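You operate a simulated robot arm through the tools that you are given. There is no shell and no other tool. Be economical: measure what you need, move in short steps, check, and stop when the job is done.

The job below is to be done with a simulated two-armed robot. You get a single attempt, and the scene is never put back.

JOB
Pump the flooded glass bulb dry on the drain channel alone.
Fine: release the other two clamps first; hold FAST till the water is gone; then clamp all three; leave the pump stopped.

The check looks at the end state, three seconds after you hand in, the way a careful person would. Anything else that was tipped, shoved, dropped, spilled or broken makes it a failure.

ROBOT AND FRAMES
Two 7-joint arms with fingered hands on one trunk, on a base that drives. Base frame: it is fixed to the floor where the robot stands at the start and does not move with it; the origin is under the middle of the robot, x ahead of it, y to its left, z up. Readings come in m, degrees, newtons and seconds.
The left shoulder is at the start at [0.056, 0.187, 1.207], the right one opposite. With the tool pointing down near the work surface each hand reaches from about 0.1 to 0.78 m from the robot's upright axis, wherever it stands, measured 20 degrees to its own side. Places, roughly: flow display [0.7, -0.1, 1.1]; left clamp lever [0.8, 0, 1]; left pump dial [0.9, 0, 1.1]; middle clamp lever [0.8, 0, 1]; middle pump dial [0.9, 0, 1.1]; pump run button [0.7, -0.2, 1.1]; pump slider [0.8, 0, 0.9]; right clamp lever [0.7, -0.1, 1]; right pump dial [0.9, -0.1, 1.1]; speed dial [0.7, -0.2, 1.1]. Payload 3.6 kg a hand.
The TCP of each hand is the grasp point between the finger pads, 0.026 m short of the fingertips. In the tool frame z runs along the fingers and y along their closing line. The gripper opens to 0.088 m. The gripper's body begins 0.03 m behind the TCP. The gripper is a hand of 3 fingers: y runs from the thumb to the fingers, the wrist lies at [-0.017, -0.098, -0.164] in the tool frame, and closing takes about 1.5 s.
Orientation is told as [roll, pitch, yaw] about the base's x, y, z axes, in that order, counted from this pose: with the fingers straight down and the wrist toward the robot, the tool's x, y and z point along [0, 1, 0], [1, 0, 0] and [0, 0, -1] of the base frame.

CONTROLS
- The arms move only by the tool send_rows. It takes "left_moves", "right_moves" or both (then of equal length, played together; a hand with none holds still); each is a list of rows, each a list of 3 entries, a list of its own where there are three numbers: the shift along the tool's x, y, z in units of 20 mm (1.0 is 20 mm), then the turn, a rotation vector about the tool's x, y, z in units of 6 degrees (1.0 is 6 degrees), then the opening in per cent of the stroke, from 0 (shut) to 100 (fully open). In form: [[[dx, dy, dz], [ax, ay, az], grip], ...]. A call has 1 to 8 rows; each row shifts and turns the commanded pose from where the row before left it, along the tool's axes as they then stand. A call with a number of a shift or a turn outside -1 to 1 is refused whole. Each row takes 0.2 s and may step no farther than 0.05 m and 8.6 degrees from the row before; otherwise, or with a gripper value out of range, the whole call is refused. Where a pose cannot be reached the arm comes as near as it can. A force on the tool above 50 N (or 10 N above the force at the start of the call, whichever is more), or a blocked arm, ends the call early, and 0.2 s more pass. Each finger travels about 0.153 m/s and halts on what it meets, pressing with about 21 N; the grip force reading is that of the motor and also rises with nothing between the fingers. The clock runs only during rows and for 0.2 s after the last one: add rows that do not move to give the fingers time. The reply holds the time, the measured pose of the TCP, the force on the tool along the base axes, the opening and the grip force, in the units named above and with some noise, with the torque about the TCP (base axes, N m) and any sound that the robot's microphone picked up.
- Cameras (640 x 400 px; columns grow to the right, rows downward): "scene" is now at [0.2282, -0.0187, 1.176]; the picture's right is [-0.25, -0.97, 0.00], its down [0.25, -0.07, -0.97] and it looks along [0.93, -0.24, 0.26] (base axes); focal length 219 px, centre (320, 200). "left" rides on the left gripper at [-0.056, -0.08, -0.102] in its tool frame; the picture's right is [-0.73, -0.32, 0.60], its down [0.62, -0.67, 0.41] and it looks along [0.27, 0.68, 0.69] (tool axes); focal length 247 px, centre (320, 200). "right" rides on the right gripper at [0.056, -0.08, -0.102] in its tool frame; the picture's right is [-0.73, 0.32, -0.60], its down [-0.62, -0.67, 0.41] and it looks along [-0.27, 0.67, 0.69] (tool axes); focal length 247 px, centre (320, 200). There is no depth. A picture from a camera that has moved, and an enlarged one, comes with that camera's place and axes in the base frame and with its lens.
- grab_frame(camera): a new picture of that camera. It takes no simulated time.
- raise_lower(by): slides the trunk up (or, below 0, down) by that many m; the arms and the scene camera ride with it, the base frame stays. It gives what a move gives, with no picture.
- steer(legs): drives the robot by 1 to 6 legs, each [ahead, left, turn to the left] in m, m and degrees, along the robot's own axes; the way and the turn of a leg run together, so that a leg with both is an arc; at most 1.5 m and 180 degrees a leg. The arms and the cameras ride along, it lands a little off, and it stops where it bumps. It gives what a move gives.
- hand_shape(shape, hand): the hand has 3 fingers and takes this shape, open, in about a second: jaw (thumb against the fingers, like two jaws); tri (thumb and two fingers); tip (a fingertip pinch); poke (one finger out to press); point (the index stretched); flat (the hand flat); cup (the hand cupped); fist (a fist). The gripper value then closes the fingers along that shape, each until it touches; the sizes above hold for jaw. It gives what a move gives, with no picture.
- turn_head(pan, tilt): turns the head with the scene camera to pan (to the left, within 60 degrees either way) and tilt (down, from -29 to 69), counted from straight ahead of the robot. It gives what a move gives.
- inspect(camera, box): a new picture of the part [left, top, right, bottom] of that camera's present view, enlarged. It takes no simulated time.
- job_done(): hands the job in; it is judged then, once.

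Go step by step. Nothing tells you exact positions but the pictures and the camera data: compare them with the known pose of the tool, close in by small moves and look again before you grip or let go. The budget is 120 turns and 92 pictures, counting those below and the enlarged ones. Unless the task says otherwise, let go and move clear before handing in, and close with one line.

The tools are called after "Emit:" by a JSON object that holds its "method" and its "body". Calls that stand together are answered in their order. send_rows: Moves the arms, as the interface text tells. Its arguments: {"type":"object","properties":{"left_moves":{"type":"array"},"right_moves":{"type":"array"}},"required":[]} The other tools are called the same way: raise_lower (by) slides the trunk up or down; hand_shape (shape, hand) gives the hand a shape; steer (legs) drives the base; turn_head (pan, tilt) turns the head that bears the scene camera; grab_frame (camera) takes a picture; inspect (camera, box) takes an enlarged picture of a part of a camera's view; job_done () hands the job in.

At the start:

```text
t: 0.0
left_tool_pos: [0.5532, 0.143, 1.3773]
left_orientation: [0.1, 0.0, 0.0]
left_contact_force: [0.3, 0.7, 0.3]
left_ft_torque: [0.0, 0.0, 0.02]
left_finger_gap: 0.0877
left_grip_force: 0.1
left_shape: jaw
right_tool_pos: [0.4383, -0.2473, 1.3605]
right_orientation: [-0.1, 0.0, 0.0]
right_contact_force: [-0.4, -0.4, -0.1]
right_ft_torque: [-0.03, -0.04, -0.03]
right_finger_gap: 0.0879
right_grip_force: 0.1
right_shape: jaw
trunk travel left (down, up): [-0.35, 0.407]
robot x, y, heading: [0.0004, -0.0021, -0.2]
head pan, tilt: [-14.7, -14.9]
```

scene: 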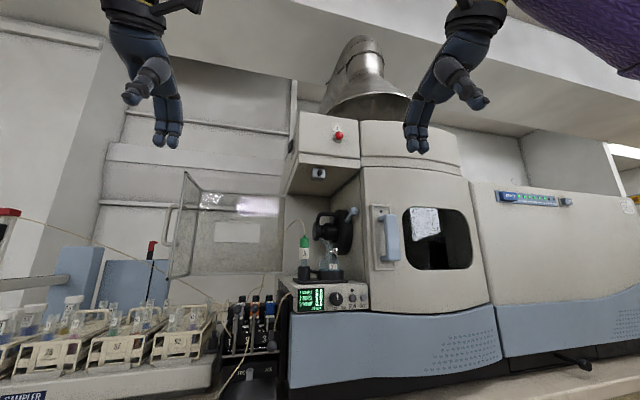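
right: 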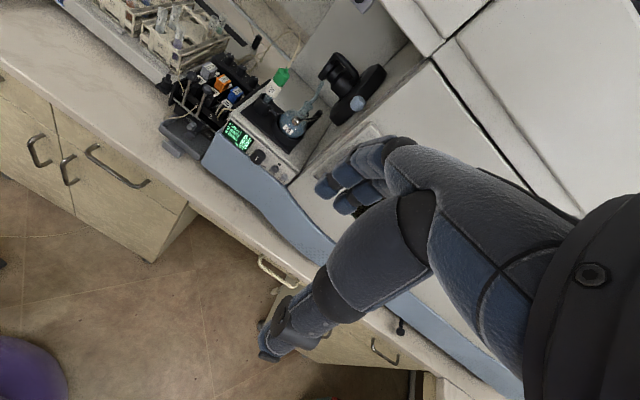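
left: 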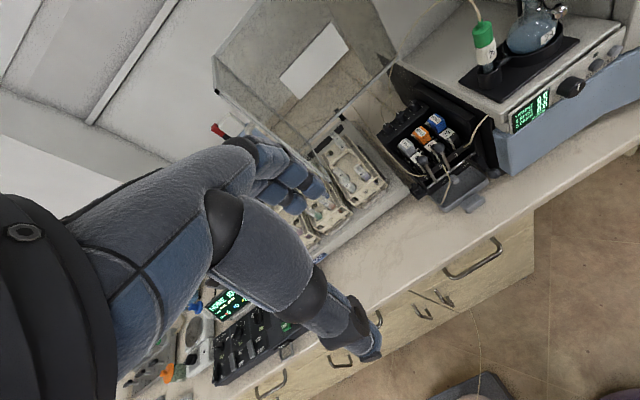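

I see the pump, with three coloured clamps, left of the instrument carrying the display and dials, and the glass bulb on top. I'll look closer before moving.

Emit:
{"method": "inspect", "body": {"camera": "scene", "box": [210, 200, 390, 390]}}

Emit:
{"method": "inspect", "body": {"camera": "left", "box": [370, 0, 640, 220]}}

Emit:
{"method": "inspect", "body": {"camera": "right", "box": [140, 30, 400, 200]}}

```text
2.11 times, centred on (300, 295) of scene
camera zoom: at [0.2282, -0.0187, 1.176], right [-0.25, -0.97, 0.0], down [0.25, -0.07, -0.97], along [0.93, -0.24, 0.26], focal length 462 px, centre (362, 0)
```

zoom: 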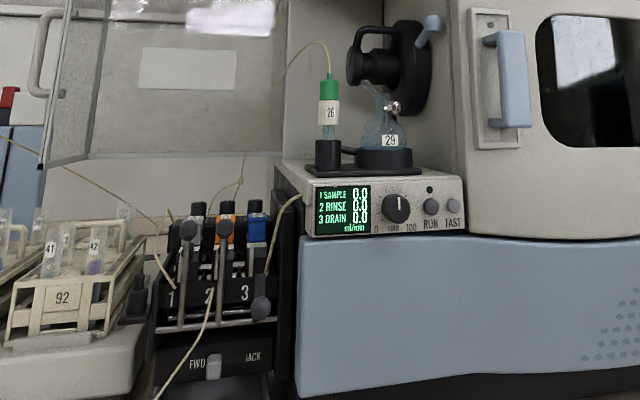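

```text
1.82 times, centred on (505, 110) of left
camera zoom: at [0.4722, 0.0864, 1.4781], right [-0.32, -0.73, -0.6], down [-0.67, 0.62, -0.41], along [0.68, 0.27, -0.69], focal length 449 px, centre (-16, 364)
```

zoom: 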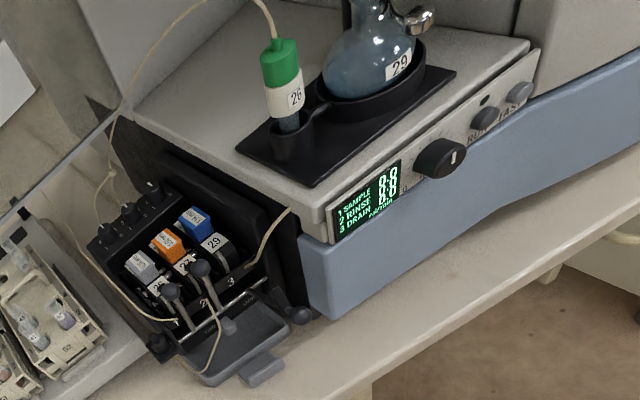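

```text
2.35 times, centred on (270, 115) of right
camera zoom: at [0.3599, -0.191, 1.4624], right [0.32, -0.73, 0.6], down [-0.67, -0.62, -0.41], along [0.67, -0.27, -0.69], focal length 581 px, centre (438, 400)
```

zoom: 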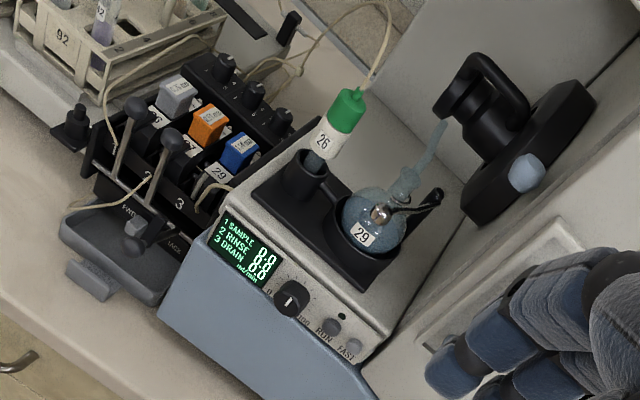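

The levers 1 and 2 stand up and lever 3 is down; below them is a FWD/BACK slider. I'll aim the head at it for better geometry.

Emit:
{"method": "turn_head", "body": {"pan": -5, "tilt": 25}}

Emit:
{"method": "grab_frame", "body": {"camera": "scene"}}

Emit:
{"method": "inspect", "body": {"camera": "scene", "box": [230, 100, 390, 200]}}

```text
t: 1.1
left_tool_pos: [0.5534, 0.1424, 1.3762]
left_orientation: [0.0, 0.0, 0.0]
left_contact_force: [0.1, 0.4, -0.2]
left_ft_torque: [-0.01, 0.01, -0.02]
left_finger_gap: 0.0878
left_grip_force: 0.0
left_shape: jaw
right_tool_pos: [0.4385, -0.2481, 1.3609]
right_orientation: [0.0, 0.0, 0.1]
right_contact_force: [-0.4, 0.4, 0.6]
right_ft_torque: [-0.02, -0.04, 0.0]
right_finger_gap: 0.0875
right_grip_force: 0.0
right_shape: jaw
trunk travel left (down, up): [-0.35, 0.407]
robot x, y, heading: [-0.0009, 0.0004, 0.1]
head pan, tilt: [-5.0, 25.0]
```

```text
85 pictures are left
camera scene: at [0.2421, -0.0064, 1.1134], right [-0.09, -1.0, 0.0], down [-0.42, 0.04, -0.91], along [0.9, -0.08, -0.42], focal length 219 px, centre (320, 200)
```

scene: 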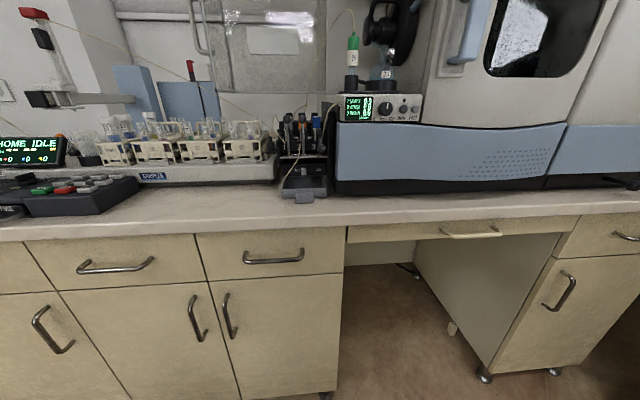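

```text
4.00 times, centred on (310, 150) of scene
camera zoom: at [0.2421, -0.0064, 1.1134], right [-0.09, -1.0, 0.0], down [-0.42, 0.04, -0.91], along [0.9, -0.08, -0.42], focal length 877 px, centre (360, 400)
```

zoom: 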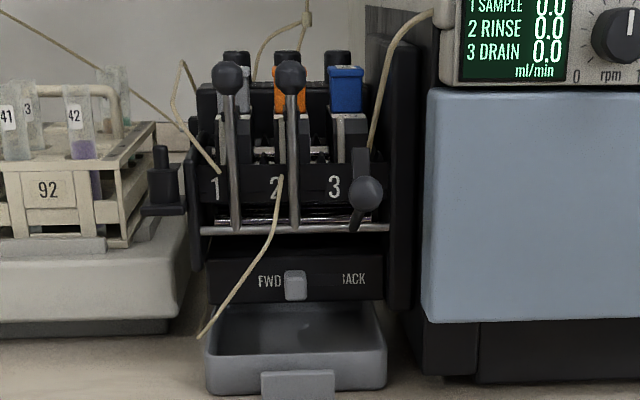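

Levers pivot near z≈0.98, with balls 1 and 2 at about (0.777, 0.02/-0.014, 1.07) and ball 3 at (0.70, -0.048, 1.018). I'll draw the hands back, then drive nearer.

Emit:
{"method": "send_rows", "body": {"left_moves": [[[0, -1, 0], [0, 0, 0], 100], [[0, -1, 0], [0, 0, 0], 100], [[0, -1, 0], [0, 0, 0], 100], [[0, -1, 0], [0, 0, 0], 100], [[0, -1, 0], [0, 0, 0], 100], [[0, -1, 0], [0, 0, 0], 100]], "right_moves": [[[0, -1, 0], [0, 0, 0], 100], [[0, -1, 0], [0, 0, 0], 100], [[0, -1, 0], [0, 0, 0], 100], [[0, -1, 0], [0, 0, 0], 100], [[0, 0, 0], [0, 0, 0], 100], [[0, 0, 0], [0, 0, 0], 100]]}}

Emit:
{"method": "steer", "body": {"legs": [[0.2, 0, 0]]}}

Emit:
{"method": "turn_head", "body": {"pan": -10, "tilt": 20}}

Emit:
{"method": "grab_frame", "body": {"camera": "scene"}}

```text
t: 2.5
left_tool_pos: [0.4339, 0.1407, 1.3771]
left_orientation: [0.0, -0.1, 0.0]
left_contact_force: [-0.4, -0.1, 0.7]
left_ft_torque: [0.01, -0.01, 0.01]
left_finger_gap: 0.0878
left_grip_force: 0.0
left_shape: jaw
right_tool_pos: [0.3586, -0.2479, 1.3581]
right_orientation: [0.0, 0.0, -0.2]
right_contact_force: [0.1, 1.5, 0.2]
right_ft_torque: [0.0, -0.03, -0.02]
right_finger_gap: 0.0879
right_grip_force: 0.1
right_shape: jaw
trunk travel left (down, up): [-0.35, 0.407]
robot x, y, heading: [0.0025, 0.0, 0.1]
head pan, tilt: [-5.0, 25.0]
```

```text
t: 4.0
left_tool_pos: [0.5536, 0.1654, 1.3759]
left_orientation: [0.0, 0.1, 5.1]
left_contact_force: [0.5, -0.3, -0.3]
left_ft_torque: [0.01, -0.01, -0.01]
left_finger_gap: 0.088
left_grip_force: 0.1
left_shape: jaw
right_tool_pos: [0.515, -0.2274, 1.3583]
right_orientation: [0.0, 0.2, 5.0]
right_contact_force: [0.1, 0.0, 0.4]
right_ft_torque: [-0.01, 0.02, 0.05]
right_finger_gap: 0.0879
right_grip_force: 0.1
right_shape: jaw
trunk travel left (down, up): [-0.35, 0.407]
robot x, y, heading: [0.1306, -0.0177, 5.2]
head pan, tilt: [-5.0, 25.0]
stopped in leg 1: the robot was blocked; the commanded pose is now the measured one
```

```text
t: 4.6
left_tool_pos: [0.5527, 0.1644, 1.3774]
left_orientation: [0.1, 0.0, 5.1]
left_contact_force: [-0.2, 0.1, 0.8]
left_ft_torque: [0.01, 0.0, -0.01]
left_finger_gap: 0.0875
left_grip_force: 0.1
left_shape: jaw
right_tool_pos: [0.5118, -0.2309, 1.3584]
right_orientation: [0.1, 0.0, 5.0]
right_contact_force: [0.1, 0.3, 0.1]
right_ft_torque: [-0.01, -0.02, 0.0]
right_finger_gap: 0.0875
right_grip_force: 0.1
right_shape: jaw
trunk travel left (down, up): [-0.35, 0.407]
robot x, y, heading: [0.1367, -0.0133, 5.2]
head pan, tilt: [-10.0, 20.0]
```

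```text
83 pictures are left
camera scene: at [0.3756, -0.0073, 1.1214], right [-0.08, -1.0, 0.0], down [-0.34, 0.03, -0.94], along [0.94, -0.08, -0.34], focal length 219 px, centre (320, 200)
```

scene: 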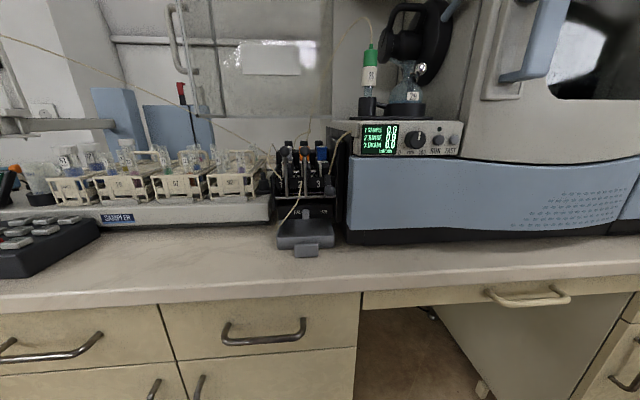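

The base bumped the bench at x≈0.137 and turned 5°. I'll back off slightly, straighten up, raise the trunk and look.

Emit:
{"method": "steer", "body": {"legs": [[-0.03, 0, 0], [0, 0, -5]]}}

Emit:
{"method": "raise_lower", "body": {"by": 0.15}}

Emit:
{"method": "turn_head", "body": {"pan": -10, "tilt": 30}}

Emit:
{"method": "grab_frame", "body": {"camera": "scene"}}

Emit:
{"method": "inspect", "body": {"camera": "scene", "box": [240, 100, 480, 250]}}

```text
t: 6.0
left_tool_pos: [0.5366, 0.1226, 1.3767]
left_orientation: [0.0, -0.1, 0.1]
left_contact_force: [-1.2, -1.0, -0.3]
left_ft_torque: [-0.02, 0.0, 0.02]
left_finger_gap: 0.0877
left_grip_force: 0.2
left_shape: jaw
right_tool_pos: [0.4611, -0.2656, 1.3579]
right_orientation: [0.1, 0.0, 0.0]
right_contact_force: [0.0, -0.6, -0.1]
right_ft_torque: [-0.03, -0.01, 0.01]
right_finger_gap: 0.0877
right_grip_force: 0.0
right_shape: jaw
trunk travel left (down, up): [-0.35, 0.407]
robot x, y, heading: [0.1039, -0.0177, 0.3]
head pan, tilt: [-10.0, 20.0]
```

```text
t: 7.7
left_tool_pos: [0.5378, 0.1227, 1.5271]
left_orientation: [-0.1, 0.0, 0.0]
left_contact_force: [-1.1, -0.6, -0.4]
left_ft_torque: [0.05, 0.01, 0.02]
left_finger_gap: 0.0878
left_grip_force: 0.1
left_shape: jaw
right_tool_pos: [0.4621, -0.2651, 1.5088]
right_orientation: [0.0, 0.0, -0.1]
right_contact_force: [-0.3, -0.5, -0.8]
right_ft_torque: [-0.01, -0.03, 0.02]
right_finger_gap: 0.0877
right_grip_force: 0.0
right_shape: jaw
trunk travel left (down, up): [-0.5, 0.257]
robot x, y, heading: [0.1042, -0.0179, 0.1]
head pan, tilt: [-10.0, 20.0]
```

```text
t: 8.4
left_tool_pos: [0.5378, 0.1243, 1.5268]
left_orientation: [0.0, 0.0, 0.0]
left_contact_force: [1.0, -0.3, -0.3]
left_ft_torque: [0.0, 0.0, 0.04]
left_finger_gap: 0.0878
left_grip_force: 0.0
left_shape: jaw
right_tool_pos: [0.4623, -0.2643, 1.5086]
right_orientation: [0.0, -0.1, -0.1]
right_contact_force: [-0.1, -0.6, 0.3]
right_ft_torque: [0.03, 0.0, 0.02]
right_finger_gap: 0.0877
right_grip_force: 0.1
right_shape: jaw
trunk travel left (down, up): [-0.5, 0.257]
robot x, y, heading: [0.1042, -0.0162, -0.0]
head pan, tilt: [-10.0, 30.0]
```

```text
82 pictures are left
camera scene: at [0.3286, -0.031, 1.2637], right [-0.17, -0.99, 0.0], down [-0.49, 0.09, -0.87], along [0.85, -0.15, -0.5], focal length 219 px, centre (320, 200)
```

scene: 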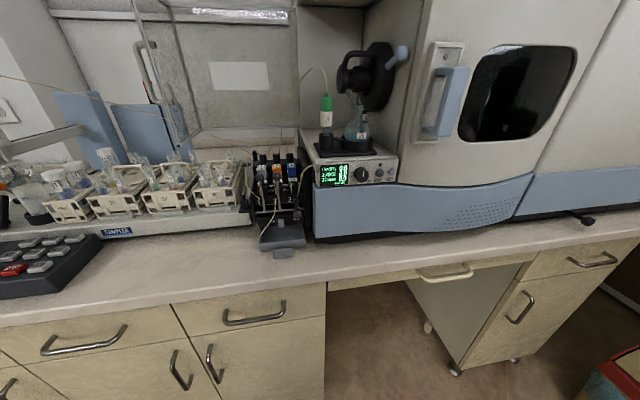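

```text
2.67 times, centred on (360, 175) of scene
camera zoom: at [0.3286, -0.031, 1.2637], right [-0.17, -0.99, 0.0], down [-0.49, 0.09, -0.87], along [0.85, -0.15, -0.5], focal length 585 px, centre (213, 267)
```

zoom: 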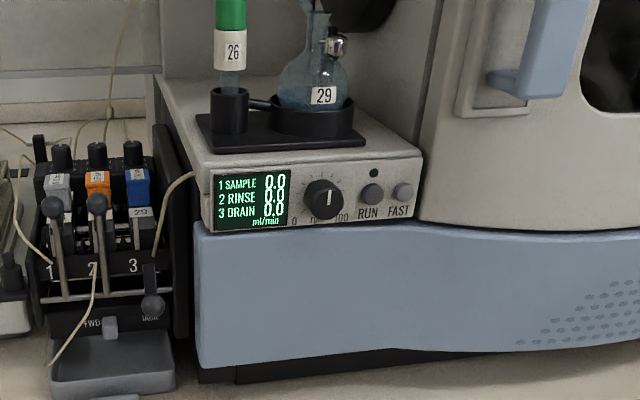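

Now a tight close-up of the clamps and of the panel and bulb.

Emit:
{"method": "inspect", "body": {"camera": "scene", "box": [245, 140, 325, 250]}}

Emit:
{"method": "inspect", "body": {"camera": "scene", "box": [310, 80, 410, 190]}}

Emit:
{"method": "inspect", "body": {"camera": "left", "box": [370, 0, 640, 220]}}

```text
3.64 times, centred on (285, 195) of scene
camera zoom: at [0.3286, -0.031, 1.2637], right [-0.17, -0.99, 0.0], down [-0.49, 0.09, -0.87], along [0.85, -0.15, -0.5], focal length 797 px, centre (447, 218)
```

zoom: 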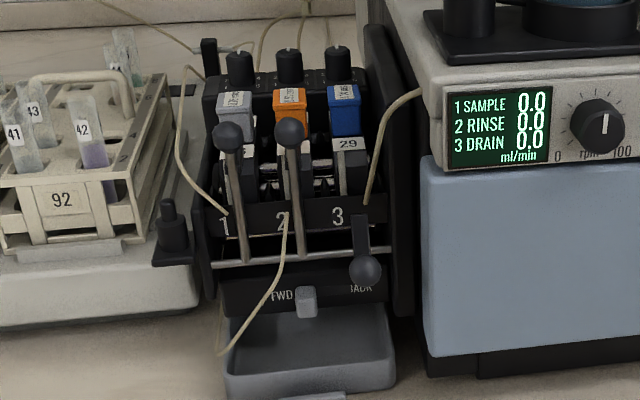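

```text
3.64 times, centred on (360, 135) of scene
camera zoom: at [0.3286, -0.031, 1.2637], right [-0.17, -0.99, 0.0], down [-0.49, 0.09, -0.87], along [0.85, -0.15, -0.5], focal length 797 px, centre (174, 436)
```

zoom: 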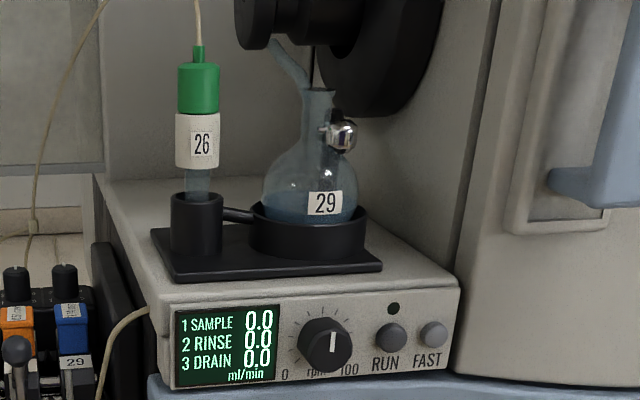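

```text
1.82 times, centred on (505, 110) of left
camera zoom: at [0.4561, 0.0675, 1.6284], right [-0.32, -0.73, -0.6], down [-0.67, 0.62, -0.41], along [0.68, 0.27, -0.69], focal length 449 px, centre (-16, 364)
```

zoom: 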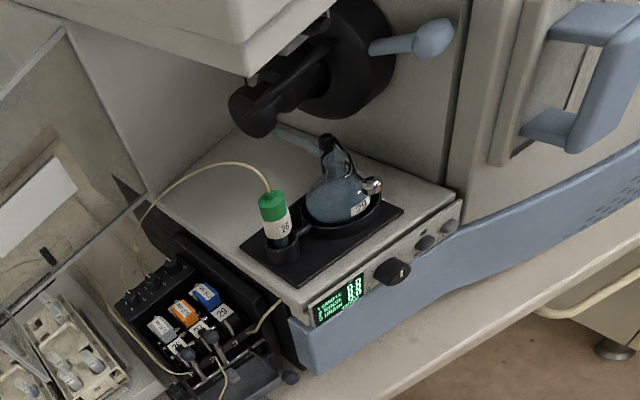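

Channel 3 (tag 29, DRAIN, blue) is the bulb's line. I'll bring the left hand camera nearer to judge the lever and cassette clearances.

Emit:
{"method": "raise_lower", "body": {"by": -0.15}}

Emit:
{"method": "send_rows", "body": {"left_moves": [[[-0.886, 0.586, 0.9], [0, 0, 0], 100], [[-0.886, 0.586, 0.9], [0, 0, 0], 100], [[-0.886, 0.586, 0.9], [0, 0, 0], 100], [[-0.886, 0.586, 0.9], [0, 0, 0], 100], [[-0.886, 0.586, 0.9], [0, 0, 0], 100], [[-0.886, 0.586, 0.9], [0, 0, 0], 100], [[-0.886, 0.586, 0.9], [0, 0, 0], 100], [[0, 0, 0], [0, 0, 0], 100]]}}

Emit:
{"method": "grab_frame", "body": {"camera": "left"}}

Emit:
{"method": "grab_frame", "body": {"camera": "scene"}}

```text
t: 10.2
left_tool_pos: [0.5371, 0.1232, 1.3769]
left_orientation: [0.0, -0.2, 0.0]
left_contact_force: [-0.1, -0.3, 0.2]
left_ft_torque: [0.01, -0.01, -0.02]
left_finger_gap: 0.0877
left_grip_force: 0.0
left_shape: jaw
right_tool_pos: [0.4628, -0.2649, 1.3598]
right_orientation: [0.0, 0.0, 0.1]
right_contact_force: [0.8, -0.4, 0.2]
right_ft_torque: [-0.01, 0.0, -0.01]
right_finger_gap: 0.0877
right_grip_force: 0.1
right_shape: jaw
trunk travel left (down, up): [-0.35, 0.407]
robot x, y, heading: [0.1046, -0.0214, 0.1]
head pan, tilt: [-10.0, 30.0]
```

```text
t: 12.0
left_tool_pos: [0.619, 0.0014, 1.2504]
left_orientation: [0.1, -0.1, 0.0]
left_contact_force: [0.9, 0.5, -0.9]
left_ft_torque: [0.01, 0.0, 0.03]
left_finger_gap: 0.0877
left_grip_force: 0.1
left_shape: jaw
right_tool_pos: [0.4635, -0.2662, 1.3588]
right_orientation: [0.1, 0.0, 0.0]
right_contact_force: [-0.8, 1.0, 0.4]
right_ft_torque: [0.0, 0.02, 0.02]
right_finger_gap: 0.0878
right_grip_force: 0.0
right_shape: jaw
trunk travel left (down, up): [-0.35, 0.407]
robot x, y, heading: [0.1025, -0.0177, 0.2]
head pan, tilt: [-10.0, 30.0]
```

```text
77 pictures are left
camera left: at [0.5383, -0.0547, 1.351], right [-0.32, -0.73, -0.6], down [-0.67, 0.62, -0.41], along [0.68, 0.27, -0.69], focal length 247 px, centre (320, 200)
```

left: 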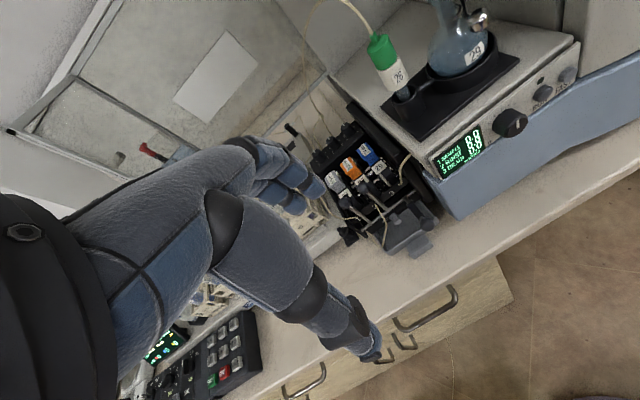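

```text
76 pictures are left
camera scene: at [0.3429, -0.0306, 1.1054], right [-0.17, -0.99, 0.0], down [-0.49, 0.09, -0.87], along [0.85, -0.15, -0.5], focal length 219 px, centre (320, 200)
```

scene: 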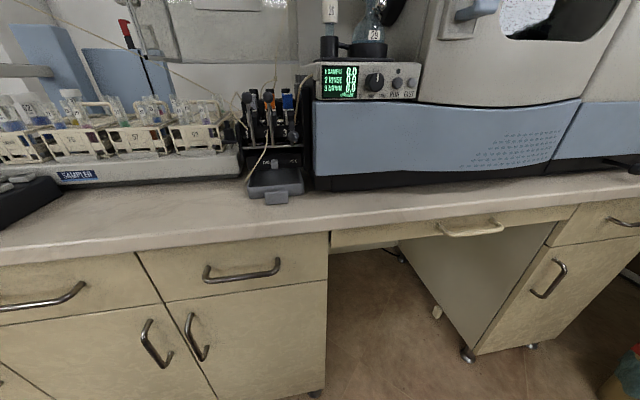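

Emit:
{"method": "inspect", "body": {"camera": "left", "box": [300, 110, 460, 260]}}

Emit:
{"method": "inspect", "body": {"camera": "left", "box": [420, 20, 600, 180]}}

Emit:
{"method": "inspect", "body": {"camera": "scene", "box": [230, 60, 320, 210]}}

```text
2.67 times, centred on (380, 185) of left
camera zoom: at [0.5383, -0.0547, 1.351], right [-0.32, -0.73, -0.6], down [-0.67, 0.62, -0.41], along [0.68, 0.27, -0.69], focal length 659 px, centre (160, 240)
```

zoom: 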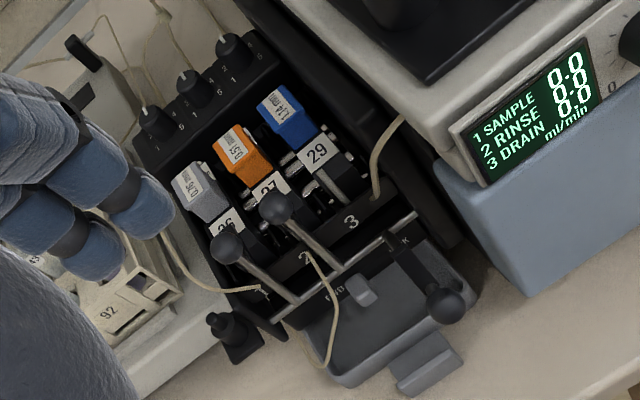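

```text
2.50 times, centred on (510, 100) of left
camera zoom: at [0.5383, -0.0547, 1.351], right [-0.32, -0.73, -0.6], down [-0.67, 0.62, -0.41], along [0.68, 0.27, -0.69], focal length 617 px, centre (-155, 450)
```

zoom: 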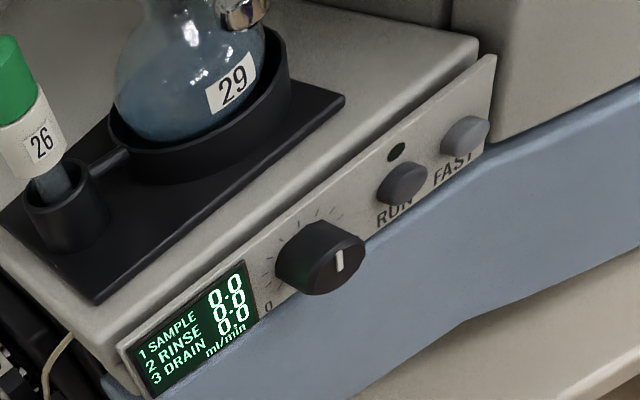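

```text
2.67 times, centred on (275, 135) of scene
camera zoom: at [0.3429, -0.0306, 1.1054], right [-0.17, -0.99, 0.0], down [-0.49, 0.09, -0.87], along [0.85, -0.15, -0.5], focal length 585 px, centre (440, 373)
```

zoom: 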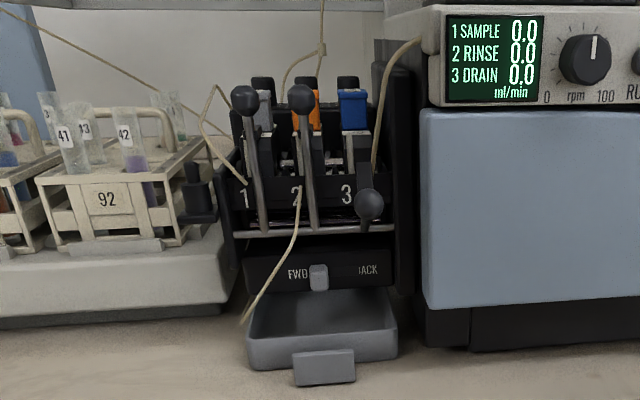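

Balls 1 and 2 are at about (0.776, 0.0205/-0.015, 1.07), and the pivot is near (0.773, 0.984). There are about 25 mm of free space behind the balls, so one half-closed jaw can straddle both. I'll half close the hand and look at its fingers.

Emit:
{"method": "send_rows", "body": {"left_moves": [[[0, 0, 0], [0, 0, 0], 55], [[0, 0, 0], [0, 0, 0], 55], [[0, 0, 0], [0, 0, 0], 55]]}}

Emit:
{"method": "turn_head", "body": {"pan": 0, "tilt": -10}}

Emit:
{"method": "grab_frame", "body": {"camera": "scene"}}

Emit:
{"method": "grab_frame", "body": {"camera": "right"}}

```text
t: 12.8
left_tool_pos: [0.6191, 0.002, 1.2487]
left_orientation: [0.0, -0.1, 0.0]
left_contact_force: [0.1, -0.2, 0.5]
left_ft_torque: [-0.02, 0.03, 0.03]
left_finger_gap: 0.049
left_grip_force: 0.2
left_shape: jaw
right_tool_pos: [0.4628, -0.2654, 1.3595]
right_orientation: [-0.1, 0.0, 0.0]
right_contact_force: [-1.2, 0.2, -0.3]
right_ft_torque: [-0.02, -0.02, -0.01]
right_finger_gap: 0.088
right_grip_force: 0.1
right_shape: jaw
trunk travel left (down, up): [-0.35, 0.407]
robot x, y, heading: [0.1008, -0.0195, 0.2]
head pan, tilt: [-10.0, 30.0]
```

```text
t: 13.8
left_tool_pos: [0.6189, 0.0018, 1.2505]
left_orientation: [0.0, 0.0, 0.0]
left_contact_force: [-0.1, 0.5, 0.5]
left_ft_torque: [0.0, 0.02, -0.03]
left_finger_gap: 0.0488
left_grip_force: 0.1
left_shape: jaw
right_tool_pos: [0.4629, -0.2648, 1.3586]
right_orientation: [0.0, 0.0, 0.0]
right_contact_force: [-0.2, -0.3, 0.6]
right_ft_torque: [-0.01, 0.01, 0.0]
right_finger_gap: 0.0878
right_grip_force: 0.1
right_shape: jaw
trunk travel left (down, up): [-0.35, 0.407]
robot x, y, heading: [0.1042, -0.0182, -0.0]
head pan, tilt: [0.0, -10.0]
```

```text
72 pictures are left
camera scene: at [0.3384, -0.0153, 1.1689], right [0.0, -1.0, 0.0], down [0.17, 0.0, -0.98], along [0.98, 0.0, 0.17], focal length 219 px, centre (320, 200)
```

scene: 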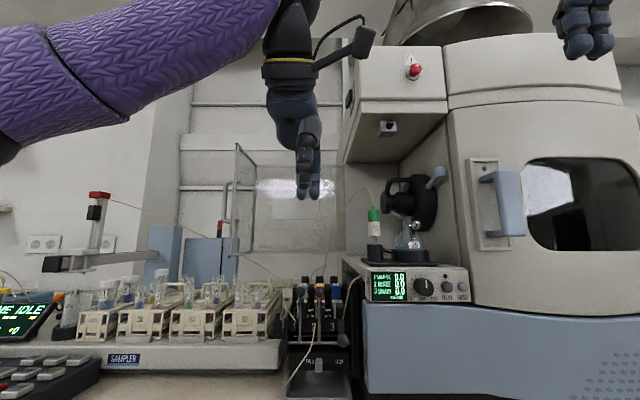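

```text
71 pictures are left
camera right: at [0.384, -0.2088, 1.4607], right [0.32, -0.73, 0.6], down [-0.67, -0.62, -0.41], along [0.68, -0.27, -0.69], focal length 247 px, centre (320, 200)
```

right: 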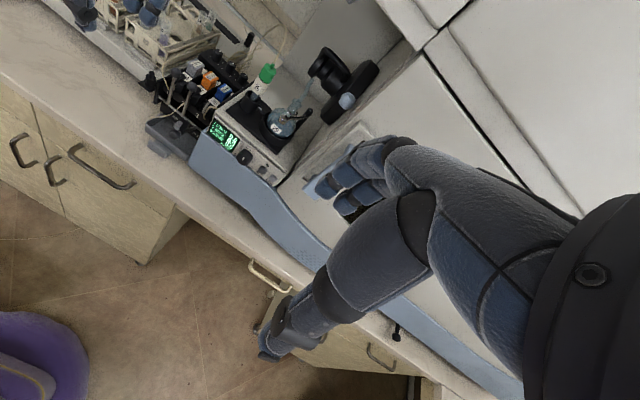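

The two fingers together span only about ±16 mm, so I'll take one lever at a time, starting with lever 1. I'll go above ball 1.

Emit:
{"method": "send_rows", "body": {"left_moves": [[[0.116, 0.98, 0.5], [0, 0, 0], 55], [[0.116, 0.98, 0.5], [0, 0, 0], 55], [[0.116, 0.98, 0.5], [0, 0, 0], 55], [[0.116, 0.98, 0.5], [0, 0, 0], 55], [[0.116, 0.98, 0.5], [0, 0, 0], 55], [[0.116, 0.98, 0.5], [0, 0, 0], 55], [[0.116, 0.98, 0.5], [0, 0, 0], 55], [[0.116, 0.98, 0.5], [0, 0, 0], 55]]}}

Emit:
{"method": "turn_head", "body": {"pan": 0, "tilt": 10}}

Emit:
{"method": "inspect", "body": {"camera": "scene", "box": [240, 110, 380, 280]}}

Emit:
{"method": "grab_frame", "body": {"camera": "left"}}

```text
t: 15.7
left_tool_pos: [0.7765, 0.0173, 1.1709]
left_orientation: [0.2, 0.0, 0.0]
left_contact_force: [0.3, 0.4, 0.2]
left_ft_torque: [0.01, 0.0, -0.03]
left_finger_gap: 0.0489
left_grip_force: 0.1
left_shape: jaw
right_tool_pos: [0.4627, -0.265, 1.3595]
right_orientation: [0.1, 0.0, 0.0]
right_contact_force: [1.1, 0.7, 0.9]
right_ft_torque: [0.0, 0.01, 0.0]
right_finger_gap: 0.0879
right_grip_force: 0.1
right_shape: jaw
trunk travel left (down, up): [-0.35, 0.407]
robot x, y, heading: [0.1063, -0.0177, 0.1]
head pan, tilt: [0.0, -10.0]
```

```text
t: 16.5
left_tool_pos: [0.7754, 0.0171, 1.1714]
left_orientation: [0.0, -0.1, 0.0]
left_contact_force: [-0.1, 0.9, 0.1]
left_ft_torque: [-0.01, 0.01, 0.03]
left_finger_gap: 0.0488
left_grip_force: 0.0
left_shape: jaw
right_tool_pos: [0.462, -0.2645, 1.3584]
right_orientation: [0.0, 0.1, 0.0]
right_contact_force: [0.4, -0.8, -0.3]
right_ft_torque: [-0.01, 0.03, 0.0]
right_finger_gap: 0.0878
right_grip_force: 0.0
right_shape: jaw
trunk travel left (down, up): [-0.35, 0.407]
robot x, y, heading: [0.1034, -0.016, 0.1]
head pan, tilt: [0.0, 10.0]
```

```text
2.35 times, centred on (310, 195) of scene
camera zoom: at [0.3471, -0.0153, 1.1377], right [0.0, -1.0, 0.0], down [-0.17, 0.0, -0.98], along [0.98, 0.0, -0.17], focal length 516 px, centre (344, 212)
```

zoom: 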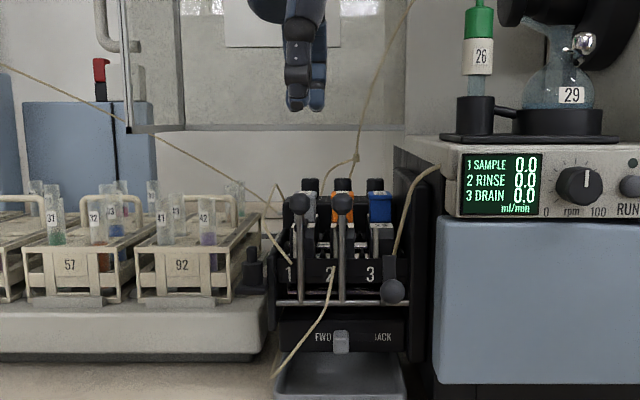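

```text
69 pictures are left
camera left: at [0.6953, -0.0388, 1.2729], right [-0.32, -0.73, -0.6], down [-0.67, 0.62, -0.41], along [0.68, 0.27, -0.69], focal length 247 px, centre (320, 200)
```

left: 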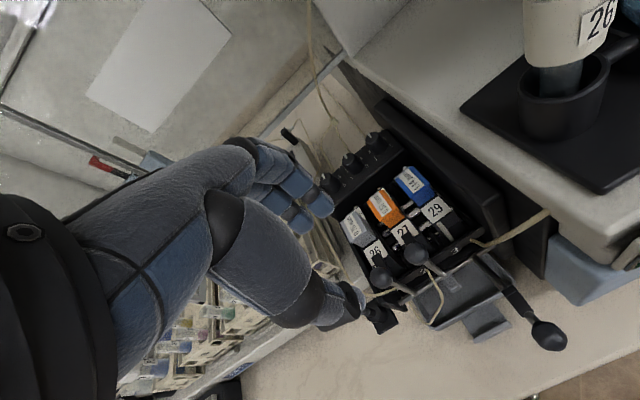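

Everything is consistent: ball 1 is at (0.778, 0.0214, 1.07). I'll descend around it with a small lateral correction.

Emit:
{"method": "send_rows", "body": {"left_moves": [[[0.1, 0.02, 0.8], [0, 0, 0], 55], [[0.1, 0.02, 0.8], [0, 0, 0], 55], [[0, 0.02, 0.8], [0, 0, 0], 55], [[0, 0, 0.8], [0, 0, 0], 55], [[0, 0, 0.8], [0, 0, 0], 55], [[0, 0, 0.6], [0, 0, 0], 55], [[0, 0, 0], [0, 0, 0], 55]]}}

Emit:
{"method": "inspect", "body": {"camera": "scene", "box": [240, 110, 380, 280]}}

Emit:
{"method": "grab_frame", "body": {"camera": "left"}}

```text
t: 18.1
left_tool_pos: [0.7781, 0.0215, 1.0784]
left_orientation: [0.0, -0.1, 0.0]
left_contact_force: [-0.2, 0.1, 0.3]
left_ft_torque: [0.01, 0.01, 0.01]
left_finger_gap: 0.0489
left_grip_force: 0.1
left_shape: jaw
right_tool_pos: [0.4622, -0.2651, 1.3584]
right_orientation: [-0.1, -0.1, 0.0]
right_contact_force: [-0.3, -0.3, 0.5]
right_ft_torque: [0.0, 0.01, -0.02]
right_finger_gap: 0.0876
right_grip_force: 0.0
right_shape: jaw
trunk travel left (down, up): [-0.35, 0.407]
robot x, y, heading: [0.1051, -0.019, 0.3]
head pan, tilt: [0.0, 10.0]
```

```text
2.35 times, centred on (310, 195) of scene
camera zoom: at [0.347, -0.0152, 1.1377], right [0.0, -1.0, 0.0], down [-0.17, 0.0, -0.98], along [0.98, 0.0, -0.17], focal length 516 px, centre (344, 212)
```

zoom: 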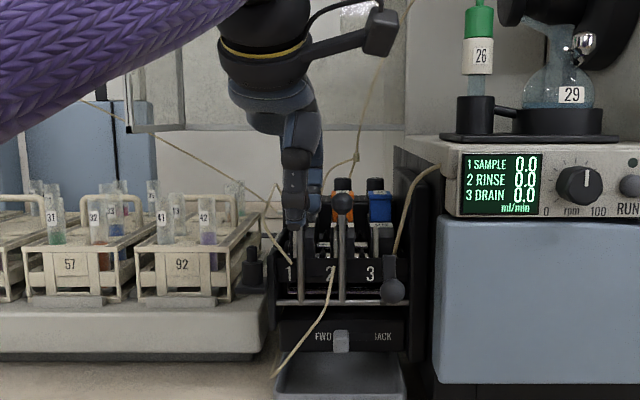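

```text
67 pictures are left
camera left: at [0.6961, -0.0347, 1.1804], right [-0.32, -0.73, -0.6], down [-0.66, 0.62, -0.41], along [0.68, 0.27, -0.69], focal length 247 px, centre (320, 200)
```

left: 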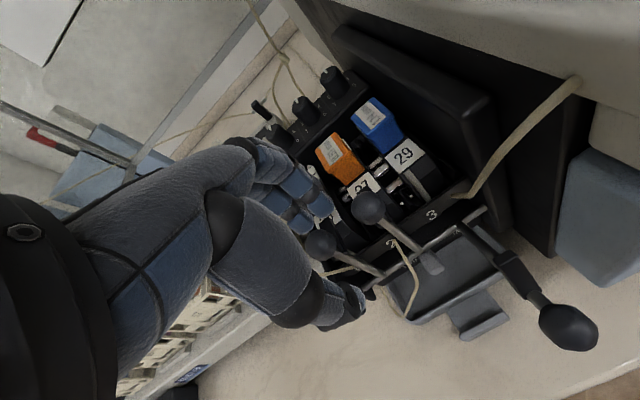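

Ball 1 sits between thumb and fingers with no contact. I'll narrow the grip and start the arc forward and down.

Emit:
{"method": "send_rows", "body": {"left_moves": [[[0, 0, 0], [0, 0, 0], 24], [[0, 0, 0], [0, 0, 0], 24], [[0, -0.49, 0.026], [-1, 0, 0], 24], [[0, -0.49, 0.026], [-1, 0, 0], 24], [[0, -0.49, 0.026], [-1, 0, 0], 24], [[0, -0.49, 0.026], [-1, 0, 0], 24]]}}

Emit:
{"method": "inspect", "body": {"camera": "scene", "box": [240, 110, 380, 280]}}

Emit:
{"method": "grab_frame", "body": {"camera": "left"}}

```text
t: 19.5
left_tool_pos: [0.7397, 0.0213, 1.0693]
left_orientation: [0.1, -24.2, 0.0]
left_contact_force: [0.9, 0.6, 0.2]
left_ft_torque: [-0.01, -0.03, 0.0]
left_finger_gap: 0.0216
left_grip_force: 0.1
left_shape: jaw
right_tool_pos: [0.462, -0.2643, 1.3581]
right_orientation: [0.0, 0.0, 0.0]
right_contact_force: [0.1, -0.6, 0.1]
right_ft_torque: [-0.03, 0.02, 0.01]
right_finger_gap: 0.0878
right_grip_force: 0.1
right_shape: jaw
trunk travel left (down, up): [-0.35, 0.407]
robot x, y, heading: [0.1046, -0.0198, 0.1]
head pan, tilt: [0.0, 10.0]
```

```text
2.35 times, centred on (310, 195) of scene
camera zoom: at [0.347, -0.0152, 1.1377], right [0.0, -1.0, 0.0], down [-0.17, 0.0, -0.98], along [0.98, 0.0, -0.17], focal length 516 px, centre (344, 212)
```

zoom: 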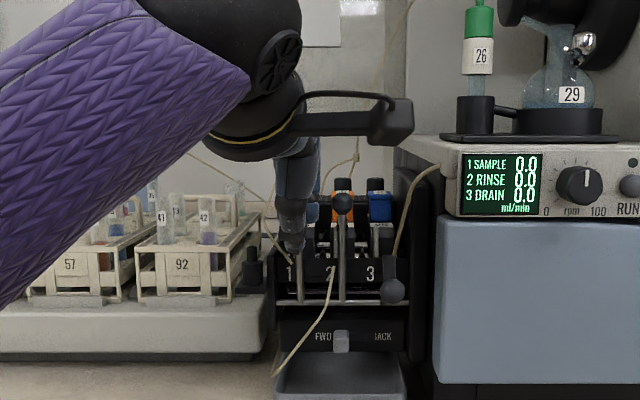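

```text
65 pictures are left
camera left: at [0.6238, -0.0351, 1.1299], right [-0.05, -0.73, -0.68], down [-0.44, 0.62, -0.65], along [0.9, 0.27, -0.35], focal length 247 px, centre (320, 200)
```

left: 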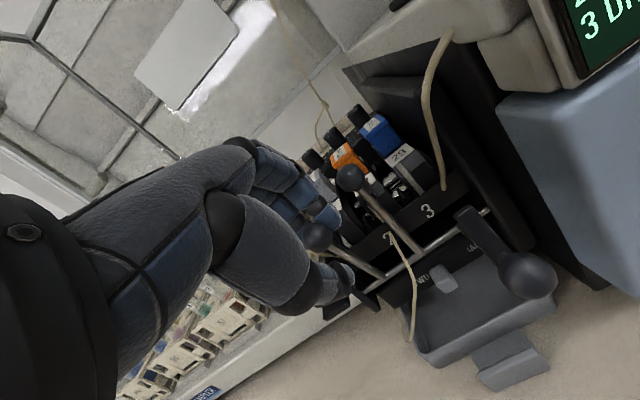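

Lever 1 is following. I'll continue the arc and check forearm clearance.

Emit:
{"method": "send_rows", "body": {"left_moves": [[[0, -0.49, 0.026], [-1, 0, 0], 24], [[0, -0.49, 0.026], [-1, 0, 0], 24], [[0, -0.49, 0.026], [-1, 0, 0], 24], [[0, -0.49, 0.026], [-1, 0, 0], 24]]}}

Emit:
{"method": "grab_frame", "body": {"camera": "scene"}}

Emit:
{"method": "grab_frame", "body": {"camera": "left"}}

```text
t: 20.5
left_tool_pos: [0.7083, 0.0208, 1.0512]
left_orientation: [0.1, -48.2, 0.0]
left_contact_force: [0.4, 0.1, 0.5]
left_ft_torque: [0.02, -0.02, -0.01]
left_finger_gap: 0.0215
left_grip_force: 0.2
left_shape: jaw
right_tool_pos: [0.464, -0.265, 1.3589]
right_orientation: [0.1, 0.0, 0.0]
right_contact_force: [-0.2, 0.3, 0.9]
right_ft_torque: [-0.01, -0.02, -0.02]
right_finger_gap: 0.088
right_grip_force: 0.1
right_shape: jaw
trunk travel left (down, up): [-0.35, 0.407]
robot x, y, heading: [0.1025, -0.0189, 0.0]
head pan, tilt: [0.0, 10.0]
```

```text
64 pictures are left
camera scene: at [0.3469, -0.0153, 1.1377], right [0.0, -1.0, 0.0], down [-0.17, 0.0, -0.98], along [0.98, 0.0, -0.17], focal length 219 px, centre (320, 200)
```

scene: 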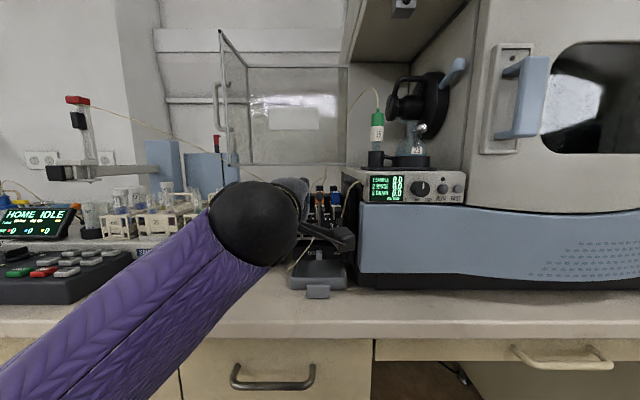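

```text
63 pictures are left
camera left: at [0.578, -0.036, 1.0575], right [0.23, -0.73, -0.64], down [-0.14, 0.62, -0.77], along [0.96, 0.27, 0.05], focal length 247 px, centre (320, 200)
```

left: 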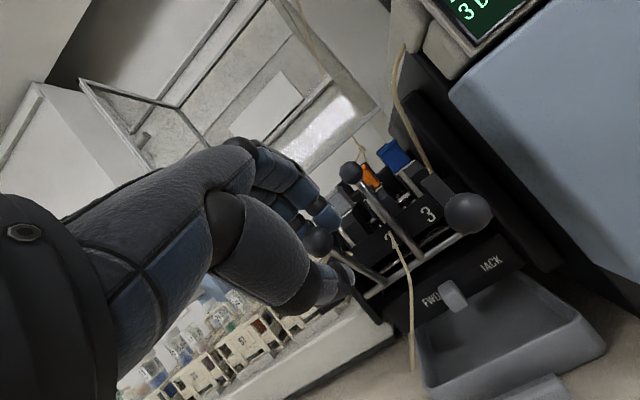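

The arc is smooth. Another 18–21° should reach the lower stop, as on lever 3.

Emit:
{"method": "send_rows", "body": {"left_moves": [[[0, -0.49, 0.026], [-1, 0, 0], 24], [[0, -0.49, 0.026], [-1, 0, 0], 24], [[0, -0.49, 0.026], [-1, 0, 0], 24], [[0, 0, 0], [0, 0, 0], 24]]}}

Emit:
{"method": "grab_frame", "body": {"camera": "left"}}

Emit:
{"method": "inspect", "body": {"camera": "right", "box": [130, 40, 290, 170]}}

```text
t: 21.5
left_tool_pos: [0.6928, 0.0211, 1.0223]
left_orientation: [-0.1, -66.1, 0.0]
left_contact_force: [-0.8, 0.2, 0.7]
left_ft_torque: [0.0, -0.01, -0.03]
left_finger_gap: 0.0214
left_grip_force: 0.1
left_shape: jaw
right_tool_pos: [0.4637, -0.2648, 1.3591]
right_orientation: [0.0, 0.0, 0.0]
right_contact_force: [0.1, -0.5, -0.7]
right_ft_torque: [-0.03, 0.0, -0.03]
right_finger_gap: 0.0878
right_grip_force: 0.1
right_shape: jaw
trunk travel left (down, up): [-0.35, 0.407]
robot x, y, heading: [0.1014, -0.0185, 0.2]
head pan, tilt: [0.0, 10.0]
```

```text
62 pictures are left
camera left: at [0.5651, -0.0346, 0.9908], right [0.42, -0.73, -0.53], down [0.11, 0.62, -0.77], along [0.9, 0.27, 0.34], focal length 247 px, centre (320, 200)
```

left: 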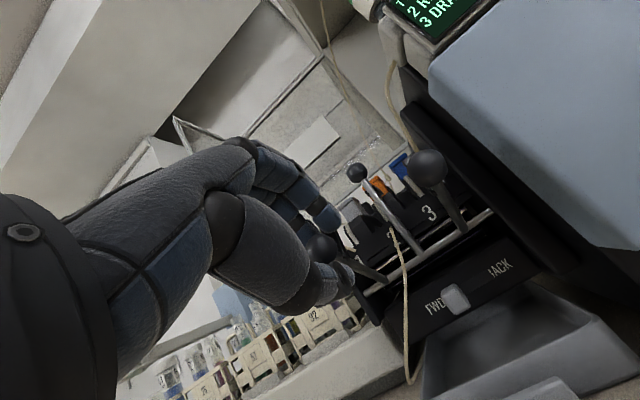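

```text
3.08 times, centred on (210, 105) of right
camera zoom: at [0.3841, -0.2088, 1.4607], right [0.32, -0.73, 0.6], down [-0.67, -0.62, -0.41], along [0.68, -0.27, -0.69], focal length 760 px, centre (658, 492)
```

zoom: 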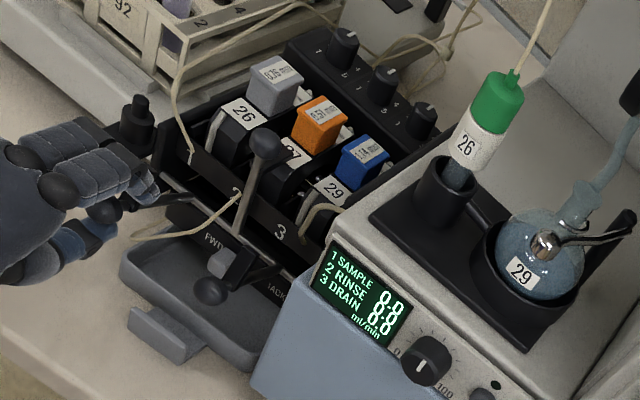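

The right camera gives a fine view. I'll zoom in to compare the cassettes.

Emit:
{"method": "inspect", "body": {"camera": "right", "box": [165, 50, 245, 110]}}

```text
6.67 times, centred on (205, 80) of right
camera zoom: at [0.3841, -0.2088, 1.4607], right [0.32, -0.73, 0.6], down [-0.67, -0.62, -0.41], along [0.68, -0.27, -0.69], focal length 1646 px, centre (1087, 1000)
```

zoom: 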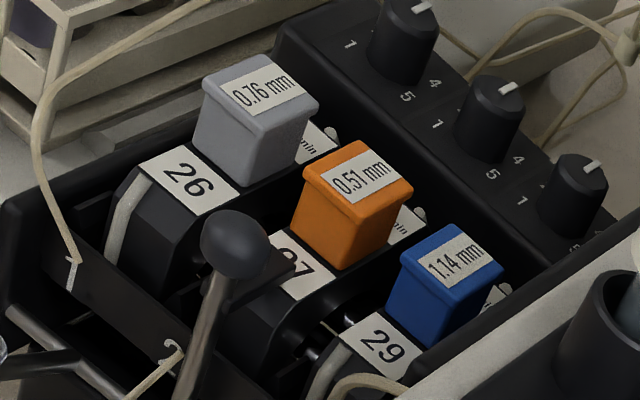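

I'll nudge the lever another step to make sure it is at its stop, reading the force.

Emit:
{"method": "send_rows", "body": {"left_moves": [[[0, -0.49, 0.026], [-1, 0, 0], 24], [[0, 0, 0], [0, 0, 0], 24]]}}

```text
t: 22.1
left_tool_pos: [0.6885, 0.0223, 1.0161]
left_orientation: [0.1, -72.1, -0.1]
left_contact_force: [0.7, 0.1, 0.4]
left_ft_torque: [-0.05, 0.02, 0.01]
left_finger_gap: 0.0213
left_grip_force: 0.1
left_shape: jaw
right_tool_pos: [0.4618, -0.2653, 1.3586]
right_orientation: [0.0, 0.0, 0.0]
right_contact_force: [0.8, 0.2, -0.1]
right_ft_torque: [-0.02, 0.01, 0.01]
right_finger_gap: 0.0879
right_grip_force: 0.0
right_shape: jaw
trunk travel left (down, up): [-0.35, 0.407]
robot x, y, heading: [0.1018, -0.0173, 0.5]
head pan, tilt: [0.0, 10.0]
```

No resistance. I'll open and withdraw along the fingers, then compare lever 1 with lever 3.

Emit:
{"method": "send_rows", "body": {"left_moves": [[[0, 0, 0], [0, 0, 0], 60], [[0, 0, 0], [0, 0, 0], 60], [[0, 0, -1], [0, 0, 0], 60], [[0, 0, -1], [0, 0, 0], 60], [[0, 0, -1], [0, 0, 0], 60], [[0, 0, -1], [0, 0, 0], 60]]}}

Emit:
{"method": "inspect", "body": {"camera": "right", "box": [130, 40, 290, 170]}}

Emit:
{"method": "grab_frame", "body": {"camera": "left"}}

```text
t: 23.5
left_tool_pos: [0.6123, 0.0223, 1.041]
left_orientation: [0.3, -72.1, -0.2]
left_contact_force: [-0.7, -0.6, -0.2]
left_ft_torque: [-0.01, 0.04, 0.01]
left_finger_gap: 0.0525
left_grip_force: 0.1
left_shape: jaw
right_tool_pos: [0.4634, -0.2646, 1.3593]
right_orientation: [-0.1, 0.0, 0.1]
right_contact_force: [-0.5, -0.3, -0.7]
right_ft_torque: [0.0, 0.03, 0.0]
right_finger_gap: 0.0878
right_grip_force: 0.0
right_shape: jaw
trunk travel left (down, up): [-0.35, 0.407]
robot x, y, heading: [0.1066, -0.0184, -0.1]
head pan, tilt: [0.0, 10.0]
```

```text
3.08 times, centred on (210, 105) of right
camera zoom: at [0.3836, -0.2087, 1.4608], right [0.32, -0.73, 0.6], down [-0.66, -0.62, -0.41], along [0.68, -0.27, -0.69], focal length 760 px, centre (658, 492)
```

zoom: 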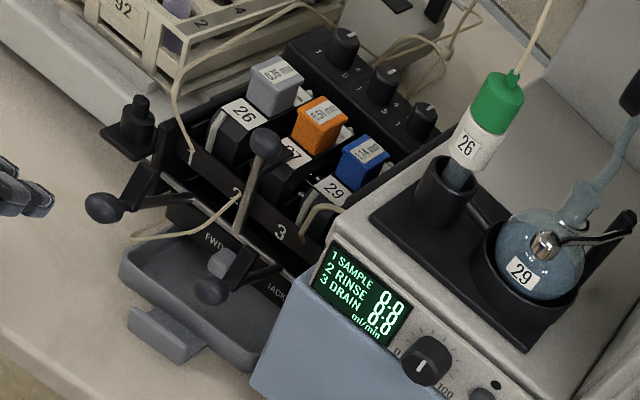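

```text
58 pictures are left
camera left: at [0.4897, -0.0329, 0.9962], right [0.47, -0.73, -0.49], down [0.19, 0.62, -0.76], along [0.86, 0.27, 0.43], focal length 247 px, centre (320, 200)
```

left: 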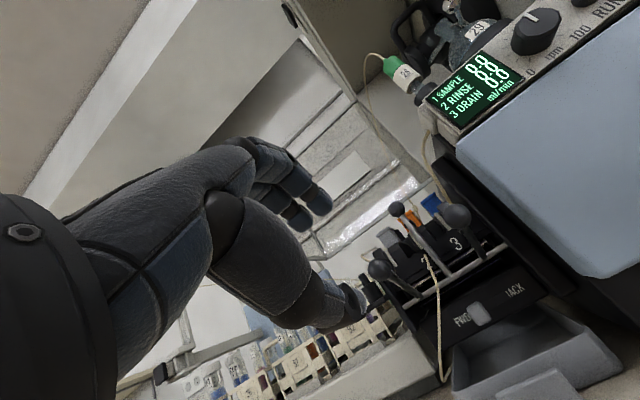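

Lever 1 now lies parallel to lever 3. Next I rise, straighten the hand and go above ball 2.

Emit:
{"method": "send_rows", "body": {"left_moves": [[[-0.23, 0.86, -0.28], [1, 0, 0], 55], [[-0.23, 0.82, -0.37], [1, 0, 0], 55], [[-0.23, 0.78, -0.45], [1, 0, 0], 55], [[-0.23, 0.73, -0.53], [1, 0, 0], 55], [[-0.23, 0.67, -0.6], [1, 0, 0], 55], [[-0.23, 0.6, -0.67], [1, 0, 0], 55], [[-0.23, 0.53, -0.73], [1, 0, 0], 55], [[-0.23, 0.45, -0.78], [1, 0, 0], 55]]}}

Emit:
{"method": "send_rows", "body": {"left_moves": [[[0, 0.914, 0.407], [1, 0, 0], 55], [[0, 0.951, 0.309], [1, 0, 0], 55], [[0, 0.978, 0.208], [1, 0, 0], 55], [[0, 0.995, 0.105], [1, 0, 0], 55], [[0, 1, 0], [0, 0, 0], 55], [[0, 1, 0], [0, 0, 0], 55], [[0, 1, 0], [0, 0, 0], 55], [[0, 1, 0], [0, 0, 0], 55]]}}

Emit:
{"method": "grab_frame", "body": {"camera": "left"}}

```text
t: 24.2
left_tool_pos: [0.617, 0.0447, 1.0505]
left_orientation: [17.1, -55.1, -12.9]
left_contact_force: [-0.2, -0.7, 0.6]
left_ft_torque: [0.03, 0.01, 0.01]
left_finger_gap: 0.0486
left_grip_force: 0.0
left_shape: jaw
right_tool_pos: [0.4616, -0.2647, 1.3588]
right_orientation: [-0.1, -0.1, 0.0]
right_contact_force: [-0.7, -0.4, 0.1]
right_ft_torque: [-0.01, 0.0, 0.0]
right_finger_gap: 0.0879
right_grip_force: 0.0
right_shape: jaw
trunk travel left (down, up): [-0.35, 0.407]
robot x, y, heading: [0.1012, -0.0191, 0.1]
head pan, tilt: [0.0, 10.0]
stopped in row 3 (left hand): the arm was blocked; the commanded pose is now the measured one
```

```text
t: 25.2
left_tool_pos: [0.6864, 0.0872, 1.063]
left_orientation: [20.8, -33.8, -7.1]
left_contact_force: [0.6, 0.0, -0.8]
left_ft_torque: [0.0, 0.02, -0.02]
left_finger_gap: 0.0484
left_grip_force: 0.1
left_shape: jaw
right_tool_pos: [0.463, -0.2657, 1.3583]
right_orientation: [0.0, 0.0, 0.0]
right_contact_force: [-0.1, -0.9, -0.4]
right_ft_torque: [-0.02, 0.01, 0.01]
right_finger_gap: 0.0879
right_grip_force: 0.0
right_shape: jaw
trunk travel left (down, up): [-0.35, 0.407]
robot x, y, heading: [0.1032, -0.0138, 0.4]
head pan, tilt: [0.0, 10.0]
stopped in row 4 (left hand): the arm was blocked; the commanded pose is now the measured one
```

```text
57 pictures are left
camera left: at [0.5659, 0.0129, 1.0806], right [0.13, -0.49, -0.86], down [-0.37, 0.78, -0.51], along [0.92, 0.38, -0.08], focal length 247 px, centre (320, 200)
```

left: 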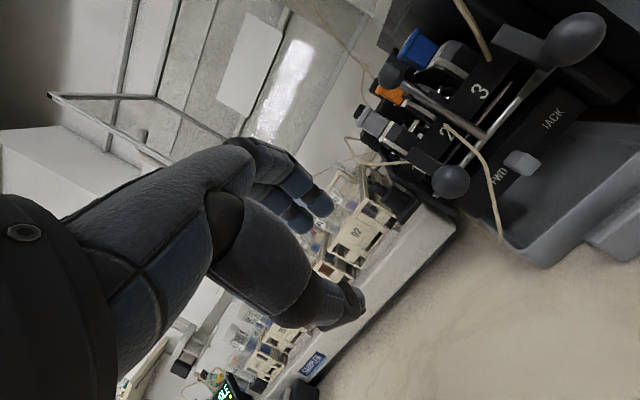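

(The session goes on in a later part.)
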